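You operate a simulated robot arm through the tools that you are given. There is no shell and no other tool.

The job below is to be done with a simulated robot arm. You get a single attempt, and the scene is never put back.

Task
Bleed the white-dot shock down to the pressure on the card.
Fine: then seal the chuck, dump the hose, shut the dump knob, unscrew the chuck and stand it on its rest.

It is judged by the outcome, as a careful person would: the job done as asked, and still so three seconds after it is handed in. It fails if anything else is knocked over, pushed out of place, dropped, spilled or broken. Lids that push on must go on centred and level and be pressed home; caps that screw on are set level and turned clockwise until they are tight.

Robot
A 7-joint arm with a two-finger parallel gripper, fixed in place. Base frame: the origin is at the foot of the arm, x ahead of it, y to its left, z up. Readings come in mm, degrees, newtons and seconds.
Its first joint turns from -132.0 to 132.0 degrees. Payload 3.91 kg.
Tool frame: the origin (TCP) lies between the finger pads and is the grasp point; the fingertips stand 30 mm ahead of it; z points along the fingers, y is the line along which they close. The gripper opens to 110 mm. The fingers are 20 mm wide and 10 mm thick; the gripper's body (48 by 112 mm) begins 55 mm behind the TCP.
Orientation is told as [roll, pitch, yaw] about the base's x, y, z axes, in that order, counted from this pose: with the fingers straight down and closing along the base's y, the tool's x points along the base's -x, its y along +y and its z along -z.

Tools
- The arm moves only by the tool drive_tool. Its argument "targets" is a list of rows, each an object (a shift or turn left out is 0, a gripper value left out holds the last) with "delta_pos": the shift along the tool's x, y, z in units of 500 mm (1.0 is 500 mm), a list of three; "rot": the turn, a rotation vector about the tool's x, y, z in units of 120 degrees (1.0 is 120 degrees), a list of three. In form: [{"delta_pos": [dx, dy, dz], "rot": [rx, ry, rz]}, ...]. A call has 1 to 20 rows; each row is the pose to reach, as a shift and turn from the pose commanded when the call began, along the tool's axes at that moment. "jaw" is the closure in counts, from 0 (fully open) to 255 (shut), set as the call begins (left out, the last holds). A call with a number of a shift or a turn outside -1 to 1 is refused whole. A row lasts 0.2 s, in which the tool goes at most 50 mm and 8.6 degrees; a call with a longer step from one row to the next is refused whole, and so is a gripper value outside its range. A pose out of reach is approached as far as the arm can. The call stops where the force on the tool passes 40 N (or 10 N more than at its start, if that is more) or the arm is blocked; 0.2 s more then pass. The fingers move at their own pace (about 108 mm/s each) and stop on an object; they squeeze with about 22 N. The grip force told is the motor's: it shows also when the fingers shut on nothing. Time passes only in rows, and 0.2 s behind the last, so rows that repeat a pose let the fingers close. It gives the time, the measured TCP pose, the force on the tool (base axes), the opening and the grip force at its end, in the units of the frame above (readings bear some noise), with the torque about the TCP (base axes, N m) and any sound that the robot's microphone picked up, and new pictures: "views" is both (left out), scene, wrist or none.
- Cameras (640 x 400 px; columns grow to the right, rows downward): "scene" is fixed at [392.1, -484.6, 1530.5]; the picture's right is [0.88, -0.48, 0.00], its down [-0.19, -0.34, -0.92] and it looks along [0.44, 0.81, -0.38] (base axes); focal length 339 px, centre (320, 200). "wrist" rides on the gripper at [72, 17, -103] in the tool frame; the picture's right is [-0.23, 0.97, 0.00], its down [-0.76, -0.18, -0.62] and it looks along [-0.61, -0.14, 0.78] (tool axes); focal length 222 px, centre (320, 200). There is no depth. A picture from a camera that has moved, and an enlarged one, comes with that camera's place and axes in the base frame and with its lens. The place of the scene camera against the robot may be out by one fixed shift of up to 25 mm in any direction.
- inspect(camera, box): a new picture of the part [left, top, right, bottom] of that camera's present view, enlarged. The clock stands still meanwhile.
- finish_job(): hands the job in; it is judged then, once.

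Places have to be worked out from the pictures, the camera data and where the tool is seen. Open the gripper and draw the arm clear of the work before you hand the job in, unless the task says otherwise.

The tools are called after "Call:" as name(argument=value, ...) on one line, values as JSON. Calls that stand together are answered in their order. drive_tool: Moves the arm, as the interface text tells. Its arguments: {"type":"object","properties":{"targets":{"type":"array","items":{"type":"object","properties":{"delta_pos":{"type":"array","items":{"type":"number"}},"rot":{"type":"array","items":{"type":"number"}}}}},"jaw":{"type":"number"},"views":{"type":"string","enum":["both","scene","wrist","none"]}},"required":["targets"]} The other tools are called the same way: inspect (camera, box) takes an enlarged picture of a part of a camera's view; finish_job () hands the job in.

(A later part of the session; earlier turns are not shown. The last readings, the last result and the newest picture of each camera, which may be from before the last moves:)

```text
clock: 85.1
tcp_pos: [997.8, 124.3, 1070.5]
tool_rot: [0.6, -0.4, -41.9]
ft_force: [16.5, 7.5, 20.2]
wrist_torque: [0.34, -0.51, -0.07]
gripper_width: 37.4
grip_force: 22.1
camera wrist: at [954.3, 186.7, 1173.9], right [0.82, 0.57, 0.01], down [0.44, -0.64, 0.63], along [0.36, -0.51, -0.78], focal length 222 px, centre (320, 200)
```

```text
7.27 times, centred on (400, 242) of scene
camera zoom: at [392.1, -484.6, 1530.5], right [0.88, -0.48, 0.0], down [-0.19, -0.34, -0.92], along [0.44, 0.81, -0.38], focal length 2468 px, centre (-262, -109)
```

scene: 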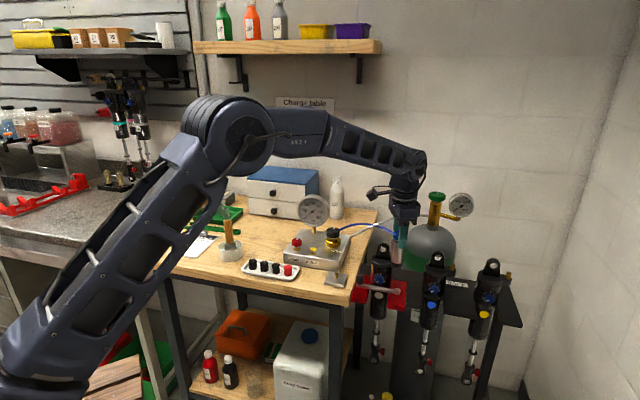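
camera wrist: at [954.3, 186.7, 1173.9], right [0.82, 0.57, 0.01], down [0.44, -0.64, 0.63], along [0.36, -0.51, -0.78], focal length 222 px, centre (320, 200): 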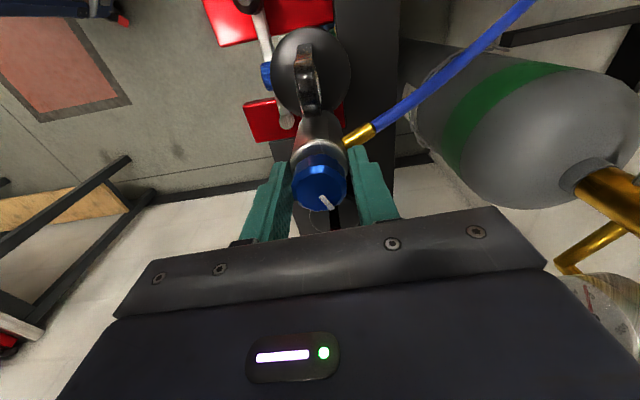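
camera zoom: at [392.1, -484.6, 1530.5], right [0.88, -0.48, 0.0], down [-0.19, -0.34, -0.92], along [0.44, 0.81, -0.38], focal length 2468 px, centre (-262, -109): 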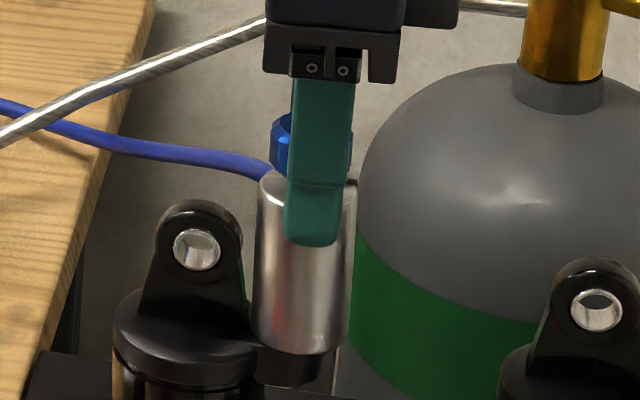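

The finger was slipping over the fitting again (fitting ~71°, up-force 20 N). I'll release, lift, and go to yaw −70° (finger ~50° behind the fitting) to regrip low now that it's broken loose.

Call:
drive_tool(targets=[{"delta_pos": [0, 0, 0]}, {"delta_pos": [0, 0, 0]}, {"delta_pos": [0, 0, -0.04]}, {"delta_pos": [0, 0, -0.085], "rot": [0, 0, 0.06]}, {"delta_pos": [0, 0, -0.085], "rot": [0, 0, 0.12]}, {"delta_pos": [0, 0, -0.085], "rot": [0, 0, 0.18]}, {"delta_pos": [0, 0, -0.085], "rot": [0, 0, 0.235]}, {"delta_pos": [0, 0, -0.085], "rot": [0, 0, 0.235]}], jaw=128, views="both")

Call:
inspect(camera="wrist", box=[240, 60, 400, 220])

Call:
inspect(camera="scene", box=[385, 225, 417, 270])

```text
clock: 86.9
tcp_pos: [997.3, 124.2, 1112.2]
tool_rot: [0.5, 0.0, -70.3]
ft_force: [-0.3, -0.1, 0.5]
wrist_torque: [0.02, -0.02, -0.01]
gripper_width: 55.0
grip_force: 0.1
camera wrist: at [987.8, 199.3, 1215.3], right [0.99, 0.12, 0.01], down [0.09, -0.78, 0.62], along [0.08, -0.62, -0.78], focal length 222 px, centre (320, 200)
```

scene: 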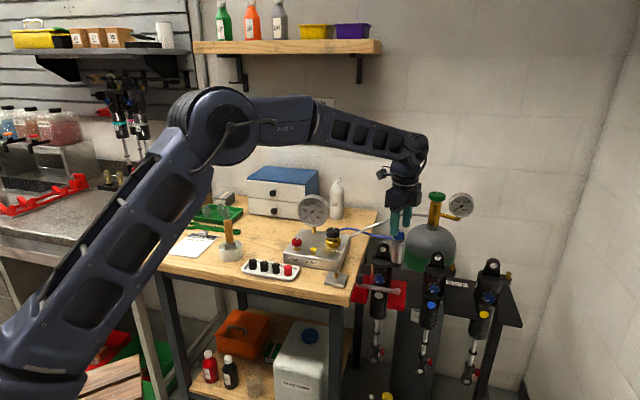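
wrist: 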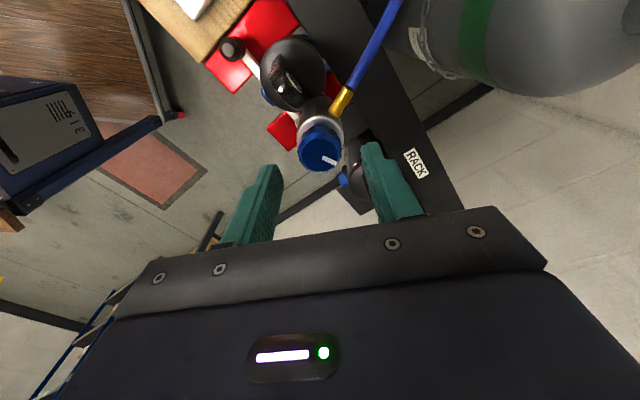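

```text
2.50 times, centred on (320, 140) of wrist
camera zoom: at [987.8, 199.3, 1215.3], right [0.99, 0.12, 0.01], down [0.09, -0.78, 0.62], along [0.08, -0.62, -0.78], focal length 555 px, centre (320, 350)
```

zoom: 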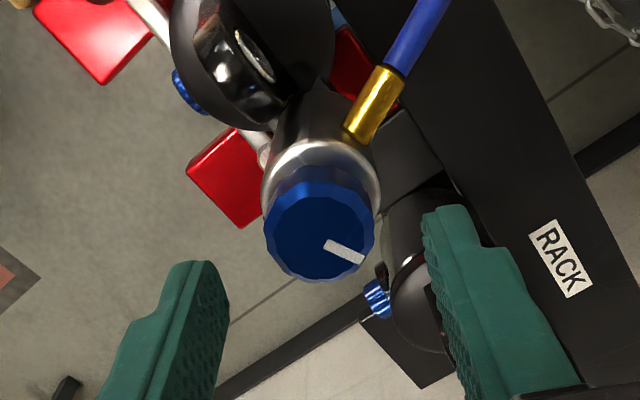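

```text
8.89 times, centred on (401, 248) of scene
camera zoom: at [392.1, -484.6, 1530.5], right [0.88, -0.48, 0.0], down [-0.19, -0.34, -0.92], along [0.44, 0.81, -0.38], focal length 3017 px, centre (-400, -222)
```

zoom: 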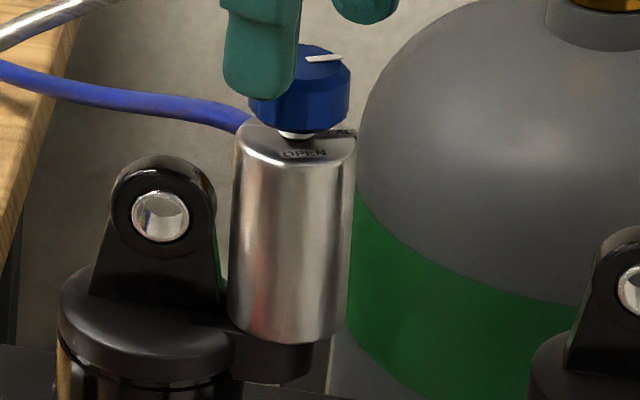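

The chuck label and fitting confirm ~22° of counter-clockwise turn. Re-centring (+3.5 mm tool x) and lowering for a low grip at yaw −70°.

Call:
drive_tool(targets=[{"delta_pos": [0.004, 0.001, 0.03]}, {"delta_pos": [0.007, 0.001, 0.07]}, {"delta_pos": [0.007, 0.001, 0.11]}, {"delta_pos": [0.007, 0.001, 0.145]}, {"delta_pos": [0.007, 0.001, 0.164]}, {"delta_pos": [0.007, 0.001, 0.164]}], jaw=128, views="wrist")

Call:
inspect(camera="wrist", box=[240, 90, 400, 250])

```text
clock: 88.3
tcp_pos: [997.4, 129.2, 1028.6]
tool_rot: [0.4, -0.1, -70.2]
ft_force: [-0.2, -1.2, -0.1]
wrist_torque: [0.0, 0.0, -0.02]
gripper_width: 54.9
grip_force: 0.1
camera wrist: at [988.6, 202.9, 1133.4], right [0.99, 0.12, 0.01], down [0.09, -0.78, 0.62], along [0.08, -0.62, -0.78], focal length 222 px, centre (320, 200)
```

wrist: 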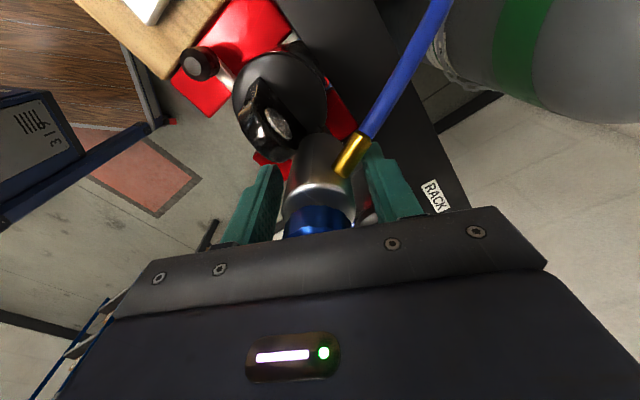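

```text
2.50 times, centred on (320, 170) of wrist
camera zoom: at [988.6, 202.9, 1133.4], right [0.99, 0.12, 0.01], down [0.09, -0.78, 0.62], along [0.08, -0.62, -0.78], focal length 555 px, centre (320, 275)
```

zoom: 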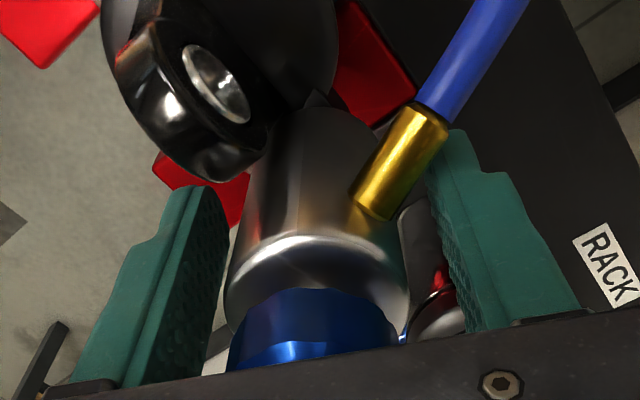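

Call:
drive_tool(targets=[{"delta_pos": [0.002, -0.001, 0]}, {"delta_pos": [0.002, -0.001, 0]}, {"delta_pos": [0.002, -0.001, 0]}, {"delta_pos": [0.002, -0.001, 0]}], jaw=255, views="none")

Call:
drive_tool(targets=[{"delta_pos": [0, 0, 0], "rot": [0, 0, -0.04]}, {"delta_pos": [0, 0, 0], "rot": [0, 0, -0.08]}], views="none")

Call:
drive_tool(targets=[{"delta_pos": [0, 0, 0], "rot": [0, 0, -0.04]}, {"delta_pos": [0, 0, 0], "rot": [0, 0, -0.08]}], views="wrist")

Call:
inspect(camera="wrist", box=[240, 90, 400, 250])

```text
clock: 89.3
tcp_pos: [996.7, 127.8, 1028.8]
tool_rot: [0.5, -0.1, -70.2]
ft_force: [1.5, -6.8, 1.0]
wrist_torque: [-0.09, -0.25, -0.52]
gripper_width: 38.4
grip_force: 22.1
```

```text
clock: 89.9
tcp_pos: [998.5, 125.6, 1029.8]
tool_rot: [0.4, -0.2, -60.7]
ft_force: [26.2, -18.6, 3.3]
wrist_torque: [0.22, -0.02, -1.0]
gripper_width: 39.2
grip_force: 21.8
```

```text
clock: 90.3
tcp_pos: [999.7, 124.0, 1030.7]
tool_rot: [0.5, -0.4, -57.5]
ft_force: [5.3, -9.4, -3.3]
wrist_torque: [0.13, -0.09, -0.62]
gripper_width: 38.0
grip_force: 22.1
stopped in row 1: the force on the tool passed its limit at 45 N (the readings are from after the stop); the commanded pose is now the measured one
camera wrist: at [974.0, 194.9, 1133.3], right [0.94, 0.33, 0.01], down [0.25, -0.74, 0.63], along [0.22, -0.59, -0.78], focal length 222 px, centre (320, 200)
```

wrist: 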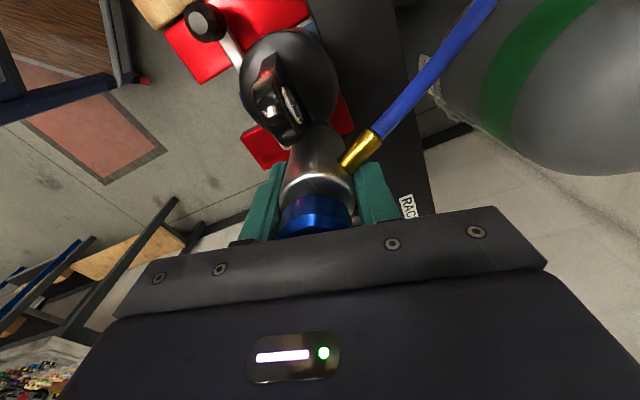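

```text
2.50 times, centred on (320, 170) of wrist
camera zoom: at [974.0, 194.9, 1133.3], right [0.94, 0.33, 0.01], down [0.25, -0.74, 0.63], along [0.22, -0.59, -0.78], focal length 555 px, centre (320, 275)
```

zoom: 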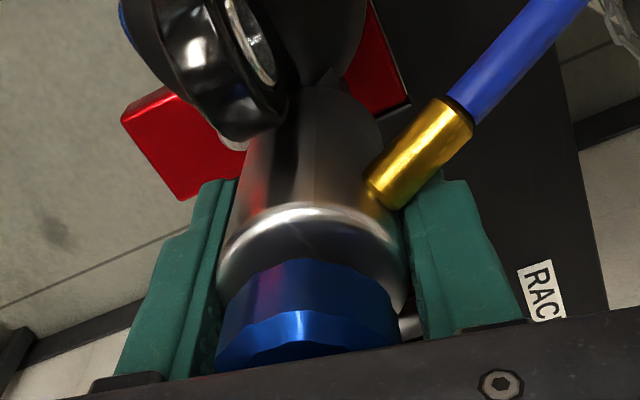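

Side loads from being off-axis are wasting friction (and binding the thread). From force-balanced grips the axis is at about (997.8,126.1). I'll release, back off to yaw −73°, and average a few pose readings to centre properly.

Call:
drive_tool(targets=[{"delta_pos": [0, 0, 0]}, {"delta_pos": [0, 0, 0]}, {"delta_pos": [0, 0, 0], "rot": [0, 0, 0.06]}, {"delta_pos": [0, 0, 0], "rot": [0, 0, 0.13]}, {"delta_pos": [0, 0, 0], "rot": [0, 0, 0.13]}], jaw=128, views="none")

Call:
drive_tool(targets=[{"delta_pos": [0, 0, 0]}], views="none")

Call:
drive_tool(targets=[{"delta_pos": [0, 0, 0]}], views="none")

Call:
drive_tool(targets=[{"delta_pos": [0, 0, 0]}], views="wrist")

Call:
inspect(camera="scene", box=[385, 225, 417, 270])

```text
clock: 91.5
tcp_pos: [998.5, 125.8, 1030.0]
tool_rot: [0.6, -0.2, -73.0]
ft_force: [1.1, -0.1, 0.1]
wrist_torque: [-0.01, 0.0, -0.02]
gripper_width: 54.8
grip_force: 0.1
```

```text
clock: 91.9
tcp_pos: [998.9, 125.6, 1030.3]
tool_rot: [0.5, -0.3, -73.0]
ft_force: [-1.5, 0.6, -0.8]
wrist_torque: [-0.02, 0.01, -0.03]
gripper_width: 54.9
grip_force: 0.0
```

```text
clock: 92.3
tcp_pos: [998.5, 125.5, 1030.7]
tool_rot: [0.6, -0.3, -72.9]
ft_force: [0.3, -0.4, -0.2]
wrist_torque: [0.0, -0.03, -0.02]
gripper_width: 54.9
grip_force: 0.0
```

```text
clock: 92.7
tcp_pos: [999.4, 124.4, 1030.8]
tool_rot: [0.6, -0.3, -73.0]
ft_force: [0.3, -1.6, 0.4]
wrist_torque: [-0.04, 0.01, -0.01]
gripper_width: 54.8
grip_force: 0.1
camera wrist: at [993.1, 201.0, 1134.0], right [1.0, 0.07, 0.01], down [0.05, -0.78, 0.62], along [0.05, -0.62, -0.78], focal length 222 px, centre (320, 200)
```

wrist: 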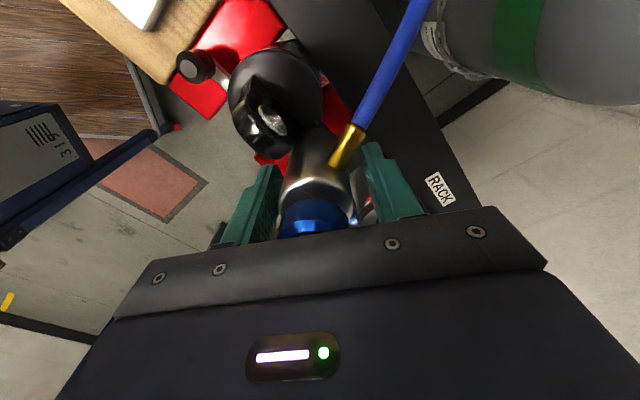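

```text
8.89 times, centred on (401, 248) of scene
camera zoom: at [392.1, -484.6, 1530.5], right [0.88, -0.48, 0.0], down [-0.19, -0.34, -0.92], along [0.44, 0.81, -0.38], focal length 3017 px, centre (-400, -222)
```

zoom: 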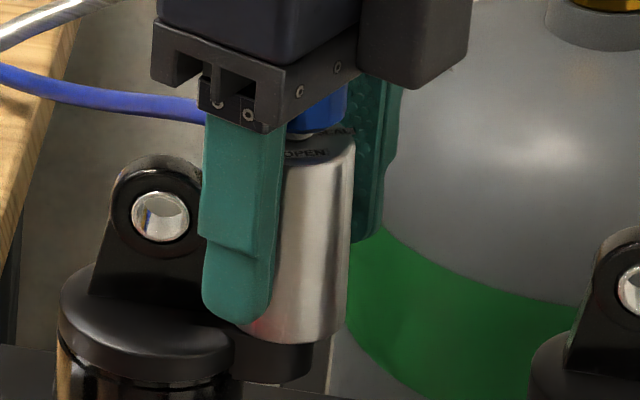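

Call:
drive_tool(targets=[{"delta_pos": [0.0019, -0.0007, 0], "rot": [0.00385, -0.00405, 0]}, {"delta_pos": [0.0019, -0.0007, 0], "rot": [0.00385, -0.00405, 0]}], views="none")

Call:
drive_tool(targets=[{"delta_pos": [0, 0, 0]}, {"delta_pos": [0, 0, 0]}, {"delta_pos": [0, 0, 0]}, {"delta_pos": [0, 0, 0]}], jaw=255, views="none")

Call:
drive_tool(targets=[{"delta_pos": [0, 0, 0], "rot": [0, 0, -0.02]}, {"delta_pos": [0, 0, 0], "rot": [0, 0, -0.04]}], views="none")

```text
clock: 93.3
tcp_pos: [999.1, 127.1, 1030.0]
tool_rot: [0.1, -0.7, -73.0]
ft_force: [0.7, 0.1, -0.7]
wrist_torque: [-0.01, 0.03, -0.03]
gripper_width: 54.8
grip_force: 0.0
```

```text
clock: 94.3
tcp_pos: [997.8, 126.9, 1030.1]
tool_rot: [0.0, -0.7, -73.0]
ft_force: [-20.4, -5.1, 0.6]
wrist_torque: [0.08, -0.21, -0.01]
gripper_width: 37.9
grip_force: 22.2
```

```text
clock: 94.9
tcp_pos: [998.0, 127.5, 1030.1]
tool_rot: [0.2, -0.7, -68.2]
ft_force: [-17.9, -1.4, 0.3]
wrist_torque: [-0.01, 0.73, -0.41]
gripper_width: 38.0
grip_force: 21.1
```

Call:
drive_tool(targets=[{"delta_pos": [0, -0.0014, 0], "rot": [0.0008, 0.0058, 0]}, {"delta_pos": [0, -0.0014, 0], "rot": [0.0008, 0.0058, 0]}], views="none")

Call:
drive_tool(targets=[{"delta_pos": [0, 0, 0], "rot": [0, 0, -0.03]}, {"delta_pos": [0, 0, 0], "rot": [0, 0, -0.06]}], views="wrist")

Call:
inspect(camera="wrist", box=[240, 90, 400, 250])

```text
clock: 95.5
tcp_pos: [998.3, 127.3, 1029.1]
tool_rot: [0.0, -0.2, -68.3]
ft_force: [-5.5, 3.0, 0.6]
wrist_torque: [-0.12, 0.01, 0.14]
gripper_width: 37.5
grip_force: 22.0
```

```text
clock: 96.1
tcp_pos: [997.3, 125.0, 1030.6]
tool_rot: [0.1, -0.2, -61.0]
ft_force: [17.5, -7.2, 1.8]
wrist_torque: [0.12, 0.02, -0.61]
gripper_width: 37.0
grip_force: 22.1
camera wrist: at [978.8, 197.0, 1134.3], right [0.96, 0.27, 0.0], down [0.21, -0.75, 0.62], along [0.17, -0.6, -0.78], focal length 222 px, centre (320, 200)
```

wrist: 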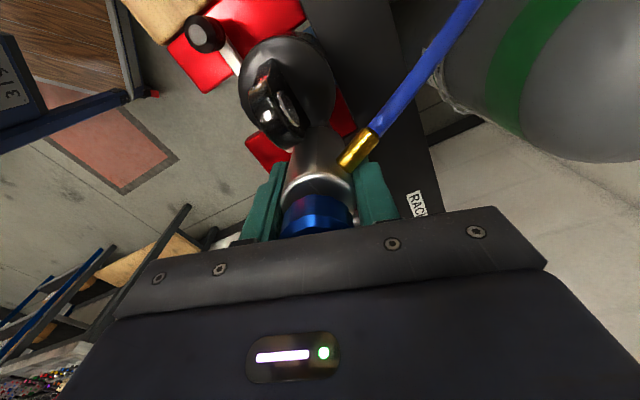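

```text
2.50 times, centred on (320, 170) of wrist
camera zoom: at [978.8, 197.0, 1134.3], right [0.96, 0.27, 0.0], down [0.21, -0.75, 0.62], along [0.17, -0.6, -0.78], focal length 555 px, centre (320, 275)
```

zoom: 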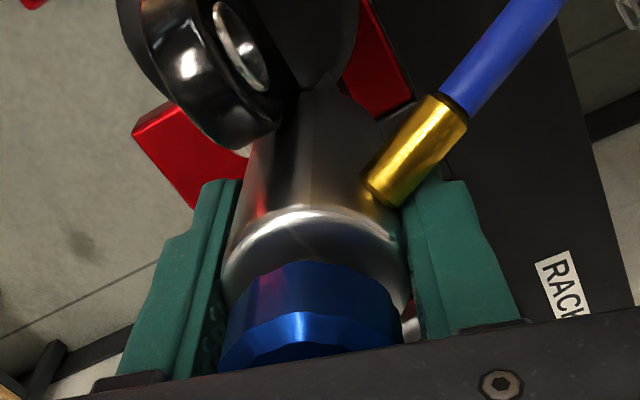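

Torque climbs to 0.61 as the finger comes up to the fitting without the chuck turning; pads alone slip. I'll keep the side force nulled by shifting the TCP along the reaction while turning in small steps, so that grip plus the finger behind the fitting give a purer couple.

Call:
drive_tool(targets=[{"delta_pos": [-0.0009, 0.0007, 0], "rot": [0, 0, -0.02]}, {"delta_pos": [-0.0009, 0.0007, 0], "rot": [0, 0, -0.03]}], views="none")

Call:
drive_tool(targets=[{"delta_pos": [-0.0009, 0.0007, 0], "rot": [0, 0, -0.02]}, {"delta_pos": [-0.0009, 0.0007, 0], "rot": [0, 0, -0.03]}], views="wrist")

Call:
inspect(camera="wrist", box=[240, 90, 400, 250])

```text
clock: 96.7
tcp_pos: [998.8, 124.3, 1029.9]
tool_rot: [0.1, -0.2, -57.5]
ft_force: [26.8, -19.0, 6.9]
wrist_torque: [-0.01, -0.14, -0.91]
gripper_width: 37.3
grip_force: 21.5
```

```text
clock: 97.3
tcp_pos: [999.7, 123.7, 1029.8]
tool_rot: [0.0, -0.3, -54.4]
ft_force: [7.2, -5.0, -2.1]
wrist_torque: [0.16, -0.3, -0.48]
gripper_width: 37.6
grip_force: 21.8
stopped in row 2: the force on the tool passed its limit at 45 N (the readings are from after the stop); the commanded pose is now the measured one
camera wrist: at [971.8, 192.9, 1134.2], right [0.92, 0.38, 0.0], down [0.3, -0.72, 0.63], along [0.24, -0.58, -0.78], focal length 222 px, centre (320, 200)
```

wrist: 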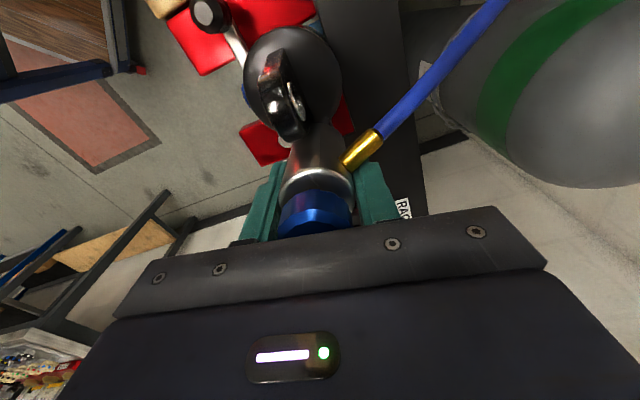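

```text
2.50 times, centred on (320, 170) of wrist
camera zoom: at [971.8, 192.9, 1134.2], right [0.92, 0.38, 0.0], down [0.3, -0.72, 0.63], along [0.24, -0.58, -0.78], focal length 555 px, centre (320, 275)
```

zoom: 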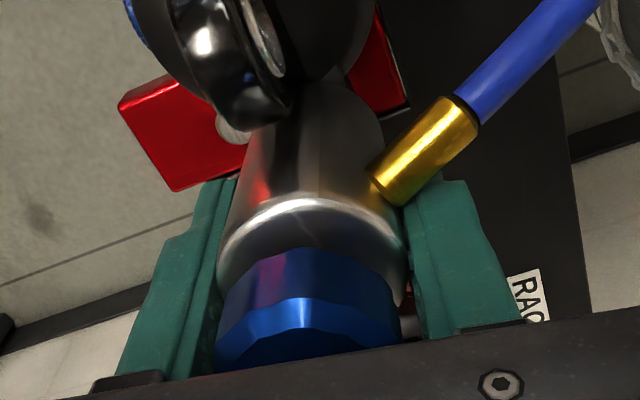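

The chuck is creeping round (fitting now ~76°), but needs ~1 N·m. The dump-knob grip had 45 N squeeze after closing while the tool was still moving down; I'll reopen, back off to yaw −69°, and close while descending to see if I can get that stronger grip here.

Call:
drive_tool(targets=[{"delta_pos": [0, 0, 0]}, {"delta_pos": [0, 0, 0]}, {"delta_pos": [0.001, -0.001, -0.004], "rot": [0, 0, 0.06]}, {"delta_pos": [0.001, -0.001, -0.008], "rot": [0, 0, 0.122]}, {"delta_pos": [0.001, -0.001, -0.008], "rot": [0, 0, 0.122]}], jaw=110, views="none")

Call:
drive_tool(targets=[{"delta_pos": [0, 0, 0.008]}, {"delta_pos": [0, 0, 0.008]}, {"delta_pos": [0, 0, 0.008]}, {"delta_pos": [0, 0, 0.008]}], jaw=255, views="none")

```text
clock: 98.5
tcp_pos: [997.8, 124.8, 1035.0]
tool_rot: [0.0, -0.2, -69.1]
ft_force: [-0.2, -0.7, -0.1]
wrist_torque: [0.0, 0.04, -0.03]
gripper_width: 62.6
grip_force: 0.1
```

```text
clock: 99.5
tcp_pos: [998.3, 123.2, 1032.3]
tool_rot: [0.2, -0.2, -69.0]
ft_force: [-2.5, -1.6, 18.0]
wrist_torque: [0.28, -0.71, 0.07]
gripper_width: 38.2
grip_force: 22.0
```

Still 22 N, so that's the limit here. The top grip did turn it 25° earlier, so I'll use that again: release, rise to z≈1068 at yaw −71°, re-centre, and close.

Call:
drive_tool(targets=[{"delta_pos": [0, 0, 0]}, {"delta_pos": [0, 0, 0]}, {"delta_pos": [0.002, 0.0005, -0.04], "rot": [0, 0, 0.015]}, {"delta_pos": [0.0037, 0.001, -0.071], "rot": [0, 0, 0.015]}, {"delta_pos": [0.0037, 0.001, -0.071], "rot": [0, 0, 0.015]}], jaw=128, views="wrist")

Call:
inspect(camera="wrist", box=[240, 60, 400, 220])

Call:
inspect(camera="scene", box=[385, 225, 417, 270])

```text
clock: 100.7
tcp_pos: [999.4, 124.7, 1066.1]
tool_rot: [0.0, -0.2, -70.9]
ft_force: [0.0, 0.0, -0.1]
wrist_torque: [-0.01, -0.03, 0.01]
gripper_width: 54.8
grip_force: 0.0
camera wrist: at [991.3, 200.0, 1170.2], right [0.99, 0.11, 0.0], down [0.08, -0.78, 0.63], along [0.07, -0.62, -0.78], focal length 222 px, centre (320, 200)
```

wrist: 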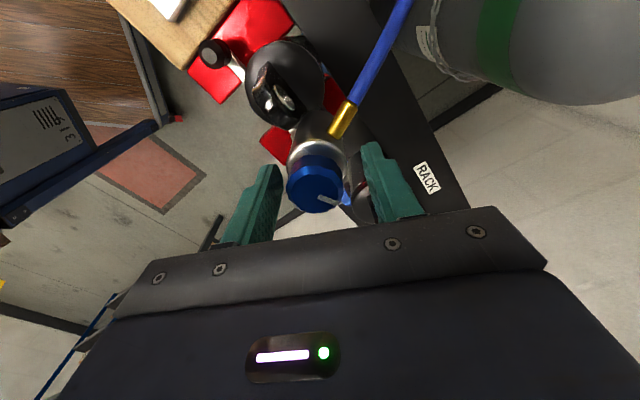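

```text
2.50 times, centred on (320, 140) of wrist
camera zoom: at [991.3, 200.0, 1170.2], right [0.99, 0.11, 0.0], down [0.08, -0.78, 0.63], along [0.07, -0.62, -0.78], focal length 555 px, centre (320, 350)
```

zoom: 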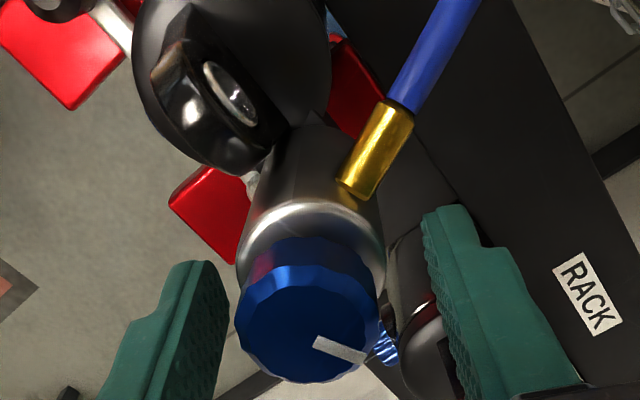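

```text
8.89 times, centred on (401, 248) of scene
camera zoom: at [392.1, -484.6, 1530.5], right [0.88, -0.48, 0.0], down [-0.19, -0.34, -0.92], along [0.44, 0.81, -0.38], focal length 3017 px, centre (-400, -222)
```

zoom: 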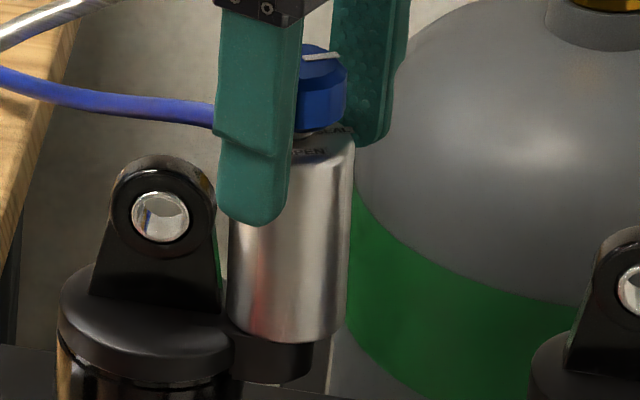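

The chuck top leans toward −x, so I'll shift 2.6 mm that way before closing and turning.

Call:
drive_tool(targets=[{"delta_pos": [0.001, -0.0052, -0.001]}, {"delta_pos": [0.001, -0.0052, -0.001]}], views="none")

Call:
drive_tool(targets=[{"delta_pos": [0, 0, 0]}, {"delta_pos": [0, 0, 0]}, {"delta_pos": [0, 0, 0]}], jaw=255, views="none")

Call:
drive_tool(targets=[{"delta_pos": [0, 0, 0], "rot": [0, 0, -0.04]}, {"delta_pos": [0, 0, 0], "rot": [0, 0, -0.08]}, {"delta_pos": [0, 0, 0], "rot": [0, 0, -0.12]}], views="wrist")

Call:
inspect(camera="wrist", box=[240, 60, 400, 220])

```text
clock: 101.3
tcp_pos: [995.6, 126.4, 1066.9]
tool_rot: [0.1, -0.2, -70.9]
ft_force: [0.0, 0.2, -0.5]
wrist_torque: [-0.02, 0.04, -0.03]
gripper_width: 54.9
grip_force: 0.1
```

```text
clock: 102.1
tcp_pos: [997.1, 125.3, 1066.7]
tool_rot: [0.1, -0.2, -70.8]
ft_force: [30.4, 8.2, 0.4]
wrist_torque: [0.22, -1.12, -0.09]
gripper_width: 37.5
grip_force: 22.1
```

```text
clock: 102.9
tcp_pos: [997.8, 123.4, 1067.6]
tool_rot: [0.1, -0.4, -56.5]
ft_force: [41.0, -4.4, 6.7]
wrist_torque: [-0.41, -1.4, -0.96]
gripper_width: 37.7
grip_force: 22.4
camera wrist: at [972.0, 194.2, 1170.3], right [0.94, 0.35, 0.0], down [0.27, -0.73, 0.63], along [0.22, -0.59, -0.78], focal length 222 px, centre (320, 200)
```

wrist: 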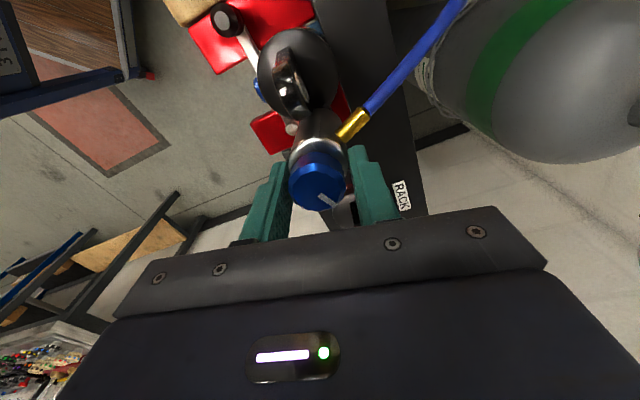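

```text
2.50 times, centred on (320, 140) of wrist
camera zoom: at [972.0, 194.2, 1170.3], right [0.94, 0.35, 0.0], down [0.27, -0.73, 0.63], along [0.22, -0.59, -0.78], focal length 555 px, centre (320, 350)
```

zoom: 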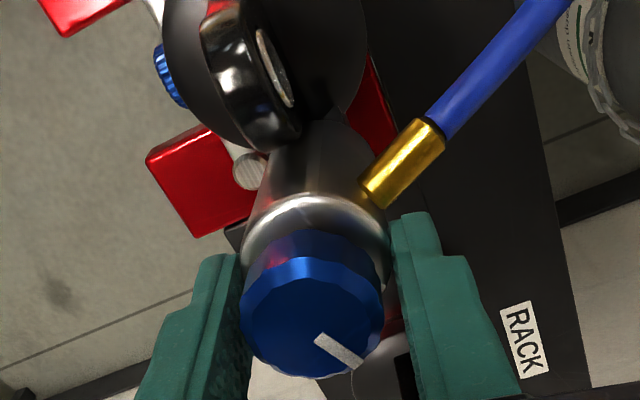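

The top still resists (0.96 N·m, 41 N side load). I'll relieve the side load, then do a gentle lift test to learn whether the thread is still engaged.

Call:
drive_tool(targets=[{"delta_pos": [-0.0007, 0.0012, 0]}, {"delta_pos": [-0.0014, 0.0025, 0]}], views="none")

Call:
drive_tool(targets=[{"delta_pos": [0, 0, -0.002]}, {"delta_pos": [0, 0, -0.004]}], views="none")

Call:
drive_tool(targets=[{"delta_pos": [0, 0, -0.002]}, {"delta_pos": [0, 0, -0.004]}], views="wrist")

Call:
inspect(camera="scene", box=[380, 225, 420, 280])

```text
clock: 103.5
tcp_pos: [999.4, 122.8, 1066.7]
tool_rot: [0.0, -0.1, -56.4]
ft_force: [28.3, -14.6, 11.3]
wrist_torque: [-0.51, -1.18, -0.73]
gripper_width: 37.4
grip_force: 21.9
```

```text
clock: 104.1
tcp_pos: [997.0, 124.3, 1066.8]
tool_rot: [-0.1, -0.2, -56.5]
ft_force: [29.6, -19.5, -1.6]
wrist_torque: [-0.69, -1.32, -0.78]
gripper_width: 37.3
grip_force: 21.6
```

```text
clock: 104.7
tcp_pos: [995.9, 127.6, 1071.7]
tool_rot: [-0.1, 0.0, -56.3]
ft_force: [2.3, -7.8, -2.4]
wrist_torque: [-0.2, 0.08, -0.01]
gripper_width: 37.3
grip_force: 21.7
camera wrist: at [970.2, 198.1, 1174.3], right [0.94, 0.35, 0.0], down [0.28, -0.73, 0.62], along [0.22, -0.58, -0.78], focal length 222 px, centre (320, 200)
```

wrist: 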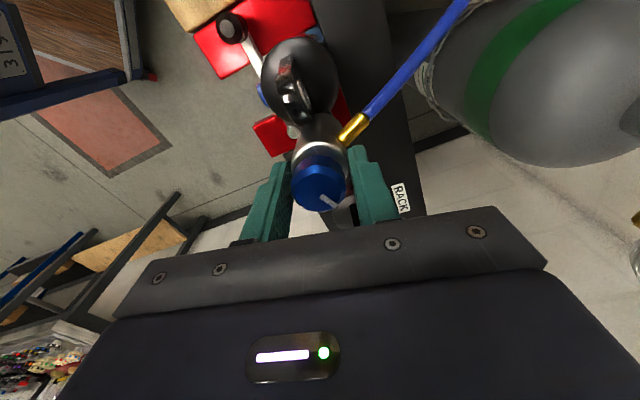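

```text
7.27 times, centred on (400, 252) of scene
camera zoom: at [392.1, -484.6, 1530.5], right [0.88, -0.48, 0.0], down [-0.19, -0.34, -0.92], along [0.44, 0.81, -0.38], focal length 2468 px, centre (-262, -182)
```

zoom: 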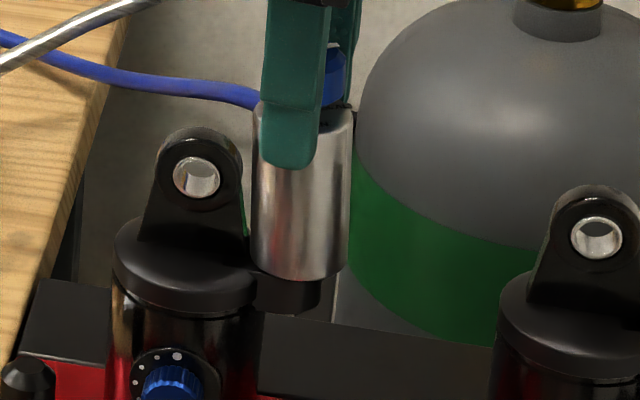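

Forces have dropped to almost nothing while lifting — the chuck may be coming free. Zooming on its bottom edge and valve.

Call:
inspect(camera="scene", box=[385, 250, 415, 272])

Call:
inspect(camera="scene", box=[385, 225, 417, 270])

Call:
inspect(camera="wrist", box=[240, 60, 400, 220])

```text
16.00 times, centred on (400, 261) of scene
camera zoom: at [392.1, -484.6, 1530.5], right [0.88, -0.48, 0.0], down [-0.19, -0.34, -0.92], along [0.44, 0.81, -0.38], focal length 5431 px, centre (-960, -776)
```

zoom: 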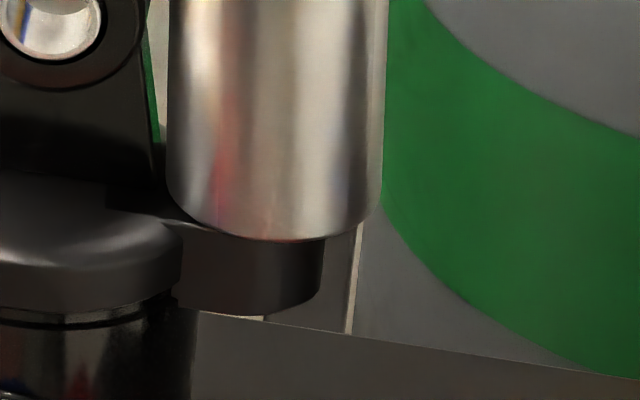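

```text
8.89 times, centred on (401, 248) of scene
camera zoom: at [392.1, -484.6, 1530.5], right [0.88, -0.48, 0.0], down [-0.19, -0.34, -0.92], along [0.44, 0.81, -0.38], focal length 3017 px, centre (-400, -222)
```

zoom: 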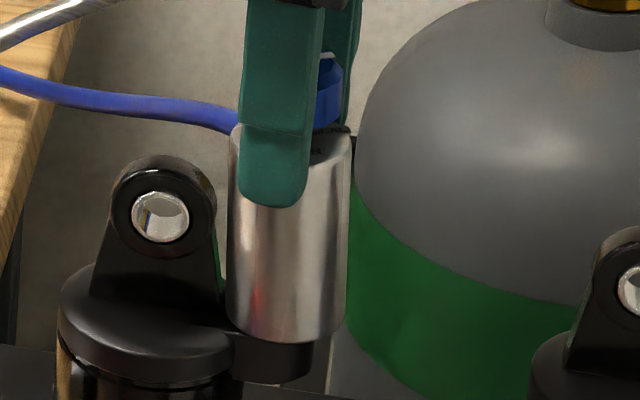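

```text
2.50 times, centred on (320, 140) of wrist
camera zoom: at [970.2, 198.1, 1174.3], right [0.94, 0.35, 0.0], down [0.28, -0.73, 0.62], along [0.22, -0.58, -0.78], focal length 555 px, centre (320, 350)
```

zoom: 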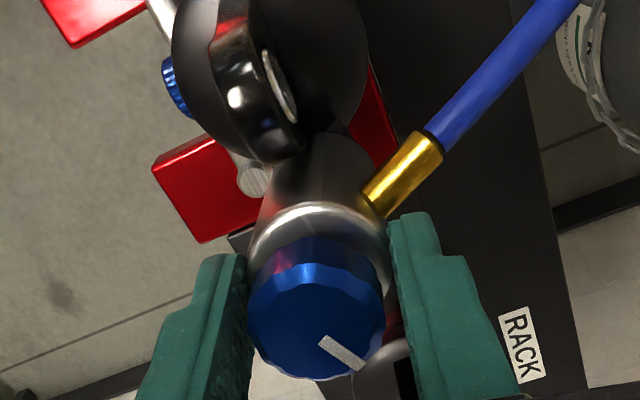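

Not free yet — the gripper just slid up. What worked before was a well-centred top grip (25° in one stroke at <40 N); off-centre grips only jam it. I'll release, lift slightly, and average readings so I can centre on the true axis (998.6,125.4).

Call:
drive_tool(targets=[{"delta_pos": [0, 0, 0]}, {"delta_pos": [0, 0, 0]}, {"delta_pos": [0, 0, -0.01], "rot": [0, 0, 0.06]}, {"delta_pos": [0, 0, -0.01], "rot": [0, 0, 0.11]}, {"delta_pos": [0, 0, -0.01], "rot": [0, 0, 0.11]}], jaw=128, views="none")

Call:
drive_tool(targets=[{"delta_pos": [0, 0, 0]}], views="none")

Call:
drive_tool(targets=[{"delta_pos": [0, 0, 0]}], views="none")

Call:
drive_tool(targets=[{"delta_pos": [0, 0, 0]}], views="none")

Call:
drive_tool(targets=[{"delta_pos": [0, 0, 0]}], views="wrist")

Call:
inspect(camera="wrist", box=[240, 60, 400, 220])

Call:
inspect(camera="scene", box=[385, 225, 417, 270])

```text
clock: 105.9
tcp_pos: [996.3, 126.1, 1074.8]
tool_rot: [0.1, -0.2, -69.7]
ft_force: [1.1, 1.1, 0.1]
wrist_torque: [0.03, 0.01, -0.01]
gripper_width: 54.7
grip_force: 0.0
```

```text
clock: 106.3
tcp_pos: [996.9, 125.7, 1075.7]
tool_rot: [0.0, -0.2, -69.6]
ft_force: [0.0, 0.9, 0.1]
wrist_torque: [-0.02, 0.03, -0.01]
gripper_width: 54.9
grip_force: 0.2
```

```text
clock: 106.7
tcp_pos: [996.9, 127.1, 1077.9]
tool_rot: [0.0, -0.2, -69.7]
ft_force: [0.4, 0.8, 0.0]
wrist_torque: [0.01, -0.03, 0.02]
gripper_width: 55.0
grip_force: 0.0
```

```text
clock: 107.1
tcp_pos: [998.2, 125.4, 1076.2]
tool_rot: [0.2, -0.3, -69.6]
ft_force: [0.1, -0.1, -0.9]
wrist_torque: [-0.03, 0.01, 0.01]
gripper_width: 54.5
grip_force: 0.1
```

```text
clock: 107.5
tcp_pos: [996.9, 126.3, 1077.3]
tool_rot: [0.2, -0.1, -69.5]
ft_force: [1.1, 0.1, -0.5]
wrist_torque: [0.01, -0.02, -0.03]
gripper_width: 54.8
grip_force: 0.1
camera wrist: at [987.7, 200.1, 1179.9], right [0.99, 0.13, 0.0], down [0.1, -0.77, 0.63], along [0.08, -0.62, -0.78], focal length 222 px, centre (320, 200)
```

wrist: 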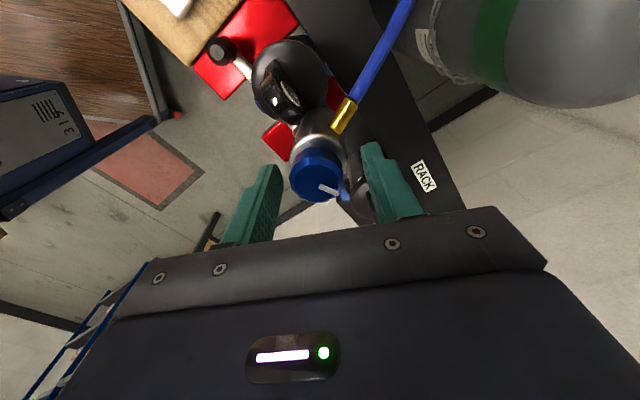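

```text
2.50 times, centred on (320, 140) of wrist
camera zoom: at [987.7, 200.1, 1179.9], right [0.99, 0.13, 0.0], down [0.1, -0.77, 0.63], along [0.08, -0.62, -0.78], focal length 555 px, centre (320, 350)
```

zoom: 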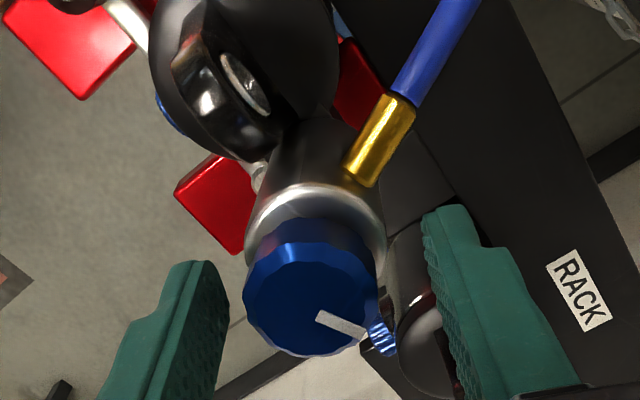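

```text
8.89 times, centred on (401, 248) of scene
camera zoom: at [392.1, -484.6, 1530.5], right [0.88, -0.48, 0.0], down [-0.19, -0.34, -0.92], along [0.44, 0.81, -0.38], focal length 3017 px, centre (-400, -222)
```

zoom: 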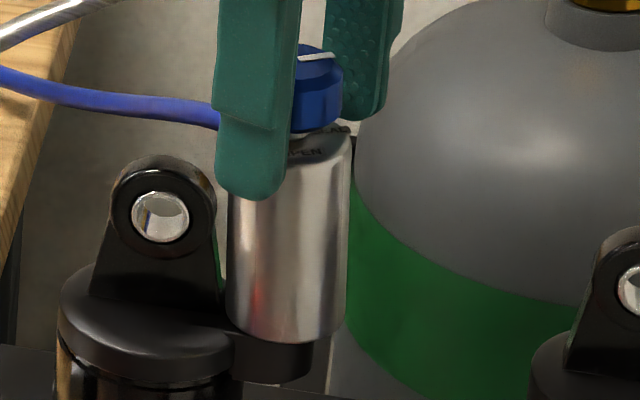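

Average pose (997.0,126.1); the chuck top leans ~4 mm toward −x. I'll move to the true upright axis (998.6,125.4), lower to the top-grip height, and close — this should straighten it.

Call:
drive_tool(targets=[{"delta_pos": [-0.0024, 0.0025, 0.01]}, {"delta_pos": [-0.0024, 0.0025, 0.019]}, {"delta_pos": [-0.0024, 0.0025, 0.019]}], views="none")

Call:
drive_tool(targets=[{"delta_pos": [0, 0, 0]}, {"delta_pos": [0, 0, 0]}, {"delta_pos": [0, 0, 0]}, {"delta_pos": [0, 0, 0]}], jaw=255, views="none")

Call:
inspect(camera="scene", box=[385, 225, 417, 270])

```text
clock: 108.3
tcp_pos: [1000.4, 125.8, 1066.7]
tool_rot: [0.2, -0.2, -69.6]
ft_force: [0.8, -0.1, 0.3]
wrist_torque: [-0.04, 0.01, -0.01]
gripper_width: 54.9
grip_force: 0.1
```

```text
clock: 109.3
tcp_pos: [998.3, 125.7, 1067.5]
tool_rot: [0.2, -0.2, -69.6]
ft_force: [-23.4, -6.3, -0.6]
wrist_torque: [-0.07, 0.54, 0.11]
gripper_width: 37.5
grip_force: 21.9
```

```text
8.89 times, centred on (401, 248) of scene
camera zoom: at [392.1, -484.6, 1530.5], right [0.88, -0.48, 0.0], down [-0.19, -0.34, -0.92], along [0.44, 0.81, -0.38], focal length 3017 px, centre (-400, -222)
```

zoom: 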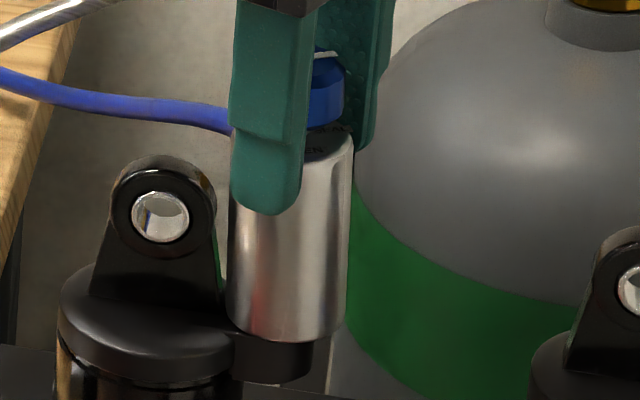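

Call:
drive_tool(targets=[{"delta_pos": [0, 0, 0], "rot": [0, 0, -0.05]}, {"delta_pos": [0, 0, 0], "rot": [0, 0, -0.1]}, {"delta_pos": [0, 0, 0], "rot": [0, 0, -0.15]}], views="none")

Call:
drive_tool(targets=[{"delta_pos": [0, 0, 0], "rot": [0, 0, -0.05]}, {"delta_pos": [0, 0, 0], "rot": [0, 0, -0.1]}], views="wrist")

Call:
inspect(camera="wrist", box=[240, 60, 400, 220])

Call:
inspect(camera="scene", box=[385, 225, 417, 270])

```text
clock: 110.1
tcp_pos: [999.0, 124.7, 1067.2]
tool_rot: [0.2, -0.4, -51.6]
ft_force: [12.7, -5.5, 5.5]
wrist_torque: [-0.33, -0.33, -0.47]
gripper_width: 37.6
grip_force: 22.3
```

```text
clock: 110.6
tcp_pos: [1001.4, 122.8, 1068.0]
tool_rot: [0.3, -0.5, -42.6]
ft_force: [9.3, -0.2, 0.0]
wrist_torque: [0.16, -0.38, -0.26]
gripper_width: 37.0
grip_force: 22.1
stopped in row 2: the force on the tool passed its limit at 44 N (the readings are from after the stop); the commanded pose is now the measured one
camera wrist: at [959.5, 184.8, 1171.0], right [0.83, 0.56, 0.01], down [0.43, -0.64, 0.63], along [0.36, -0.52, -0.78], focal length 222 px, centre (320, 200)
```

wrist: 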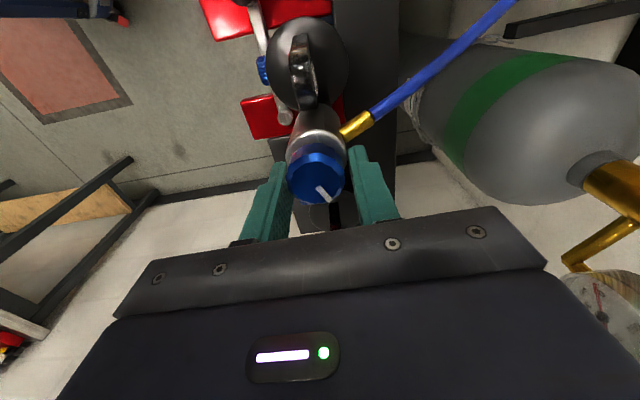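

```text
2.50 times, centred on (320, 140) of wrist
camera zoom: at [959.5, 184.8, 1171.0], right [0.83, 0.56, 0.01], down [0.43, -0.64, 0.63], along [0.36, -0.52, -0.78], focal length 555 px, centre (320, 350)
```

zoom: 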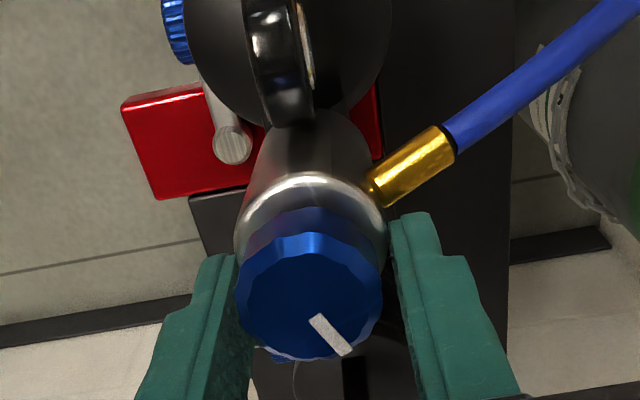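

```text
8.89 times, centred on (401, 248) of scene
camera zoom: at [392.1, -484.6, 1530.5], right [0.88, -0.48, 0.0], down [-0.19, -0.34, -0.92], along [0.44, 0.81, -0.38], focal length 3017 px, centre (-400, -222)
```

zoom: 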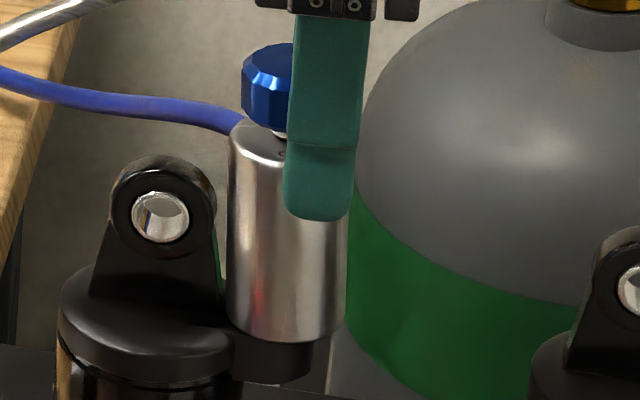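

Pushing harder isn't the answer. One thing I haven't verified is whether the blue knob is at its full SEAL stop — it still turned freely at 97°; if the pin isn't fully backed off the chuck could still be loaded. I'll release, lift, and look at the knob to turn it further counter-clockwise to its stop.

Call:
drive_tool(targets=[{"delta_pos": [0, 0, 0]}, {"delta_pos": [0, 0, 0]}, {"delta_pos": [0, 0, -0.04]}, {"delta_pos": [0, 0, -0.09], "rot": [0, 0, 0.06]}, {"delta_pos": [0, 0, -0.09], "rot": [0, 0, 0.12]}, {"delta_pos": [0, 0, -0.09], "rot": [0, 0, 0.18]}, {"delta_pos": [0, 0, -0.09], "rot": [0, 0, 0.228]}, {"delta_pos": [0, 0, -0.09], "rot": [0, 0, 0.228]}], jaw=128, views="both")

Call:
inspect(camera="wrist", box=[240, 60, 400, 220])

Call:
inspect(camera="scene", box=[385, 225, 417, 270])

```text
clock: 112.4
tcp_pos: [1000.8, 122.6, 1112.4]
tool_rot: [0.5, -0.4, -70.0]
ft_force: [-0.9, 0.1, 0.3]
wrist_torque: [-0.01, 0.01, -0.01]
gripper_width: 54.9
grip_force: 0.0
camera wrist: at [991.7, 197.6, 1216.8], right [0.99, 0.12, 0.01], down [0.09, -0.77, 0.63], along [0.08, -0.62, -0.78], focal length 222 px, centre (320, 200)
```

scene: 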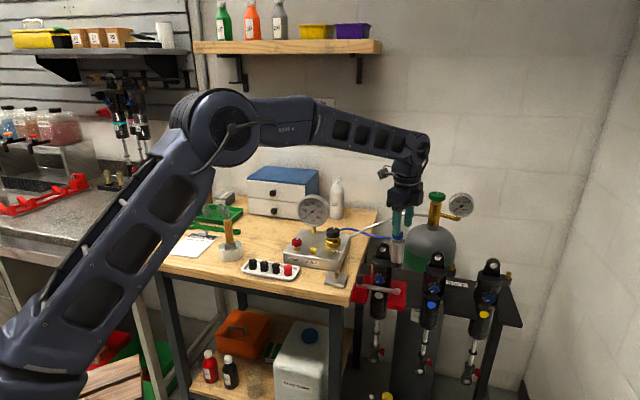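
wrist: 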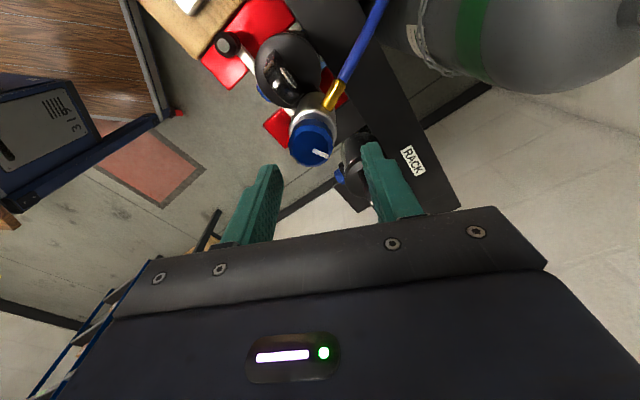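

```text
2.50 times, centred on (320, 140) of wrist
camera zoom: at [991.7, 197.6, 1216.8], right [0.99, 0.12, 0.01], down [0.09, -0.77, 0.63], along [0.08, -0.62, -0.78], focal length 555 px, centre (320, 350)
```

zoom: 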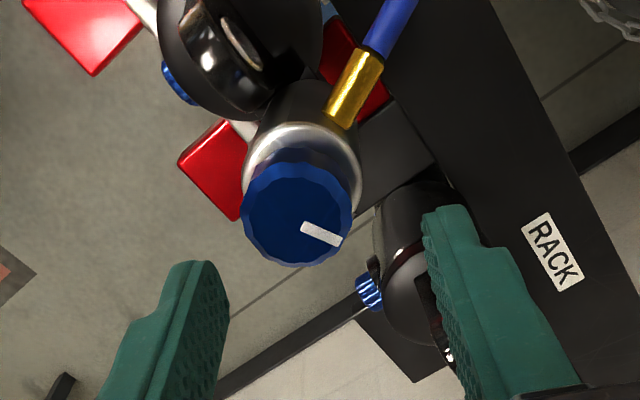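

```text
8.89 times, centred on (401, 248) of scene
camera zoom: at [392.1, -484.6, 1530.5], right [0.88, -0.48, 0.0], down [-0.19, -0.34, -0.92], along [0.44, 0.81, -0.38], focal length 3017 px, centre (-400, -222)
```

zoom: 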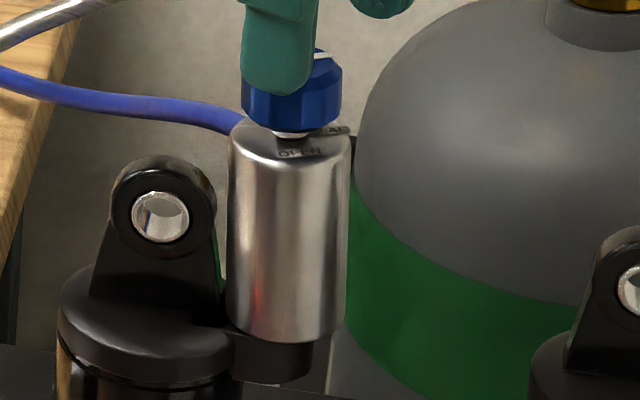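

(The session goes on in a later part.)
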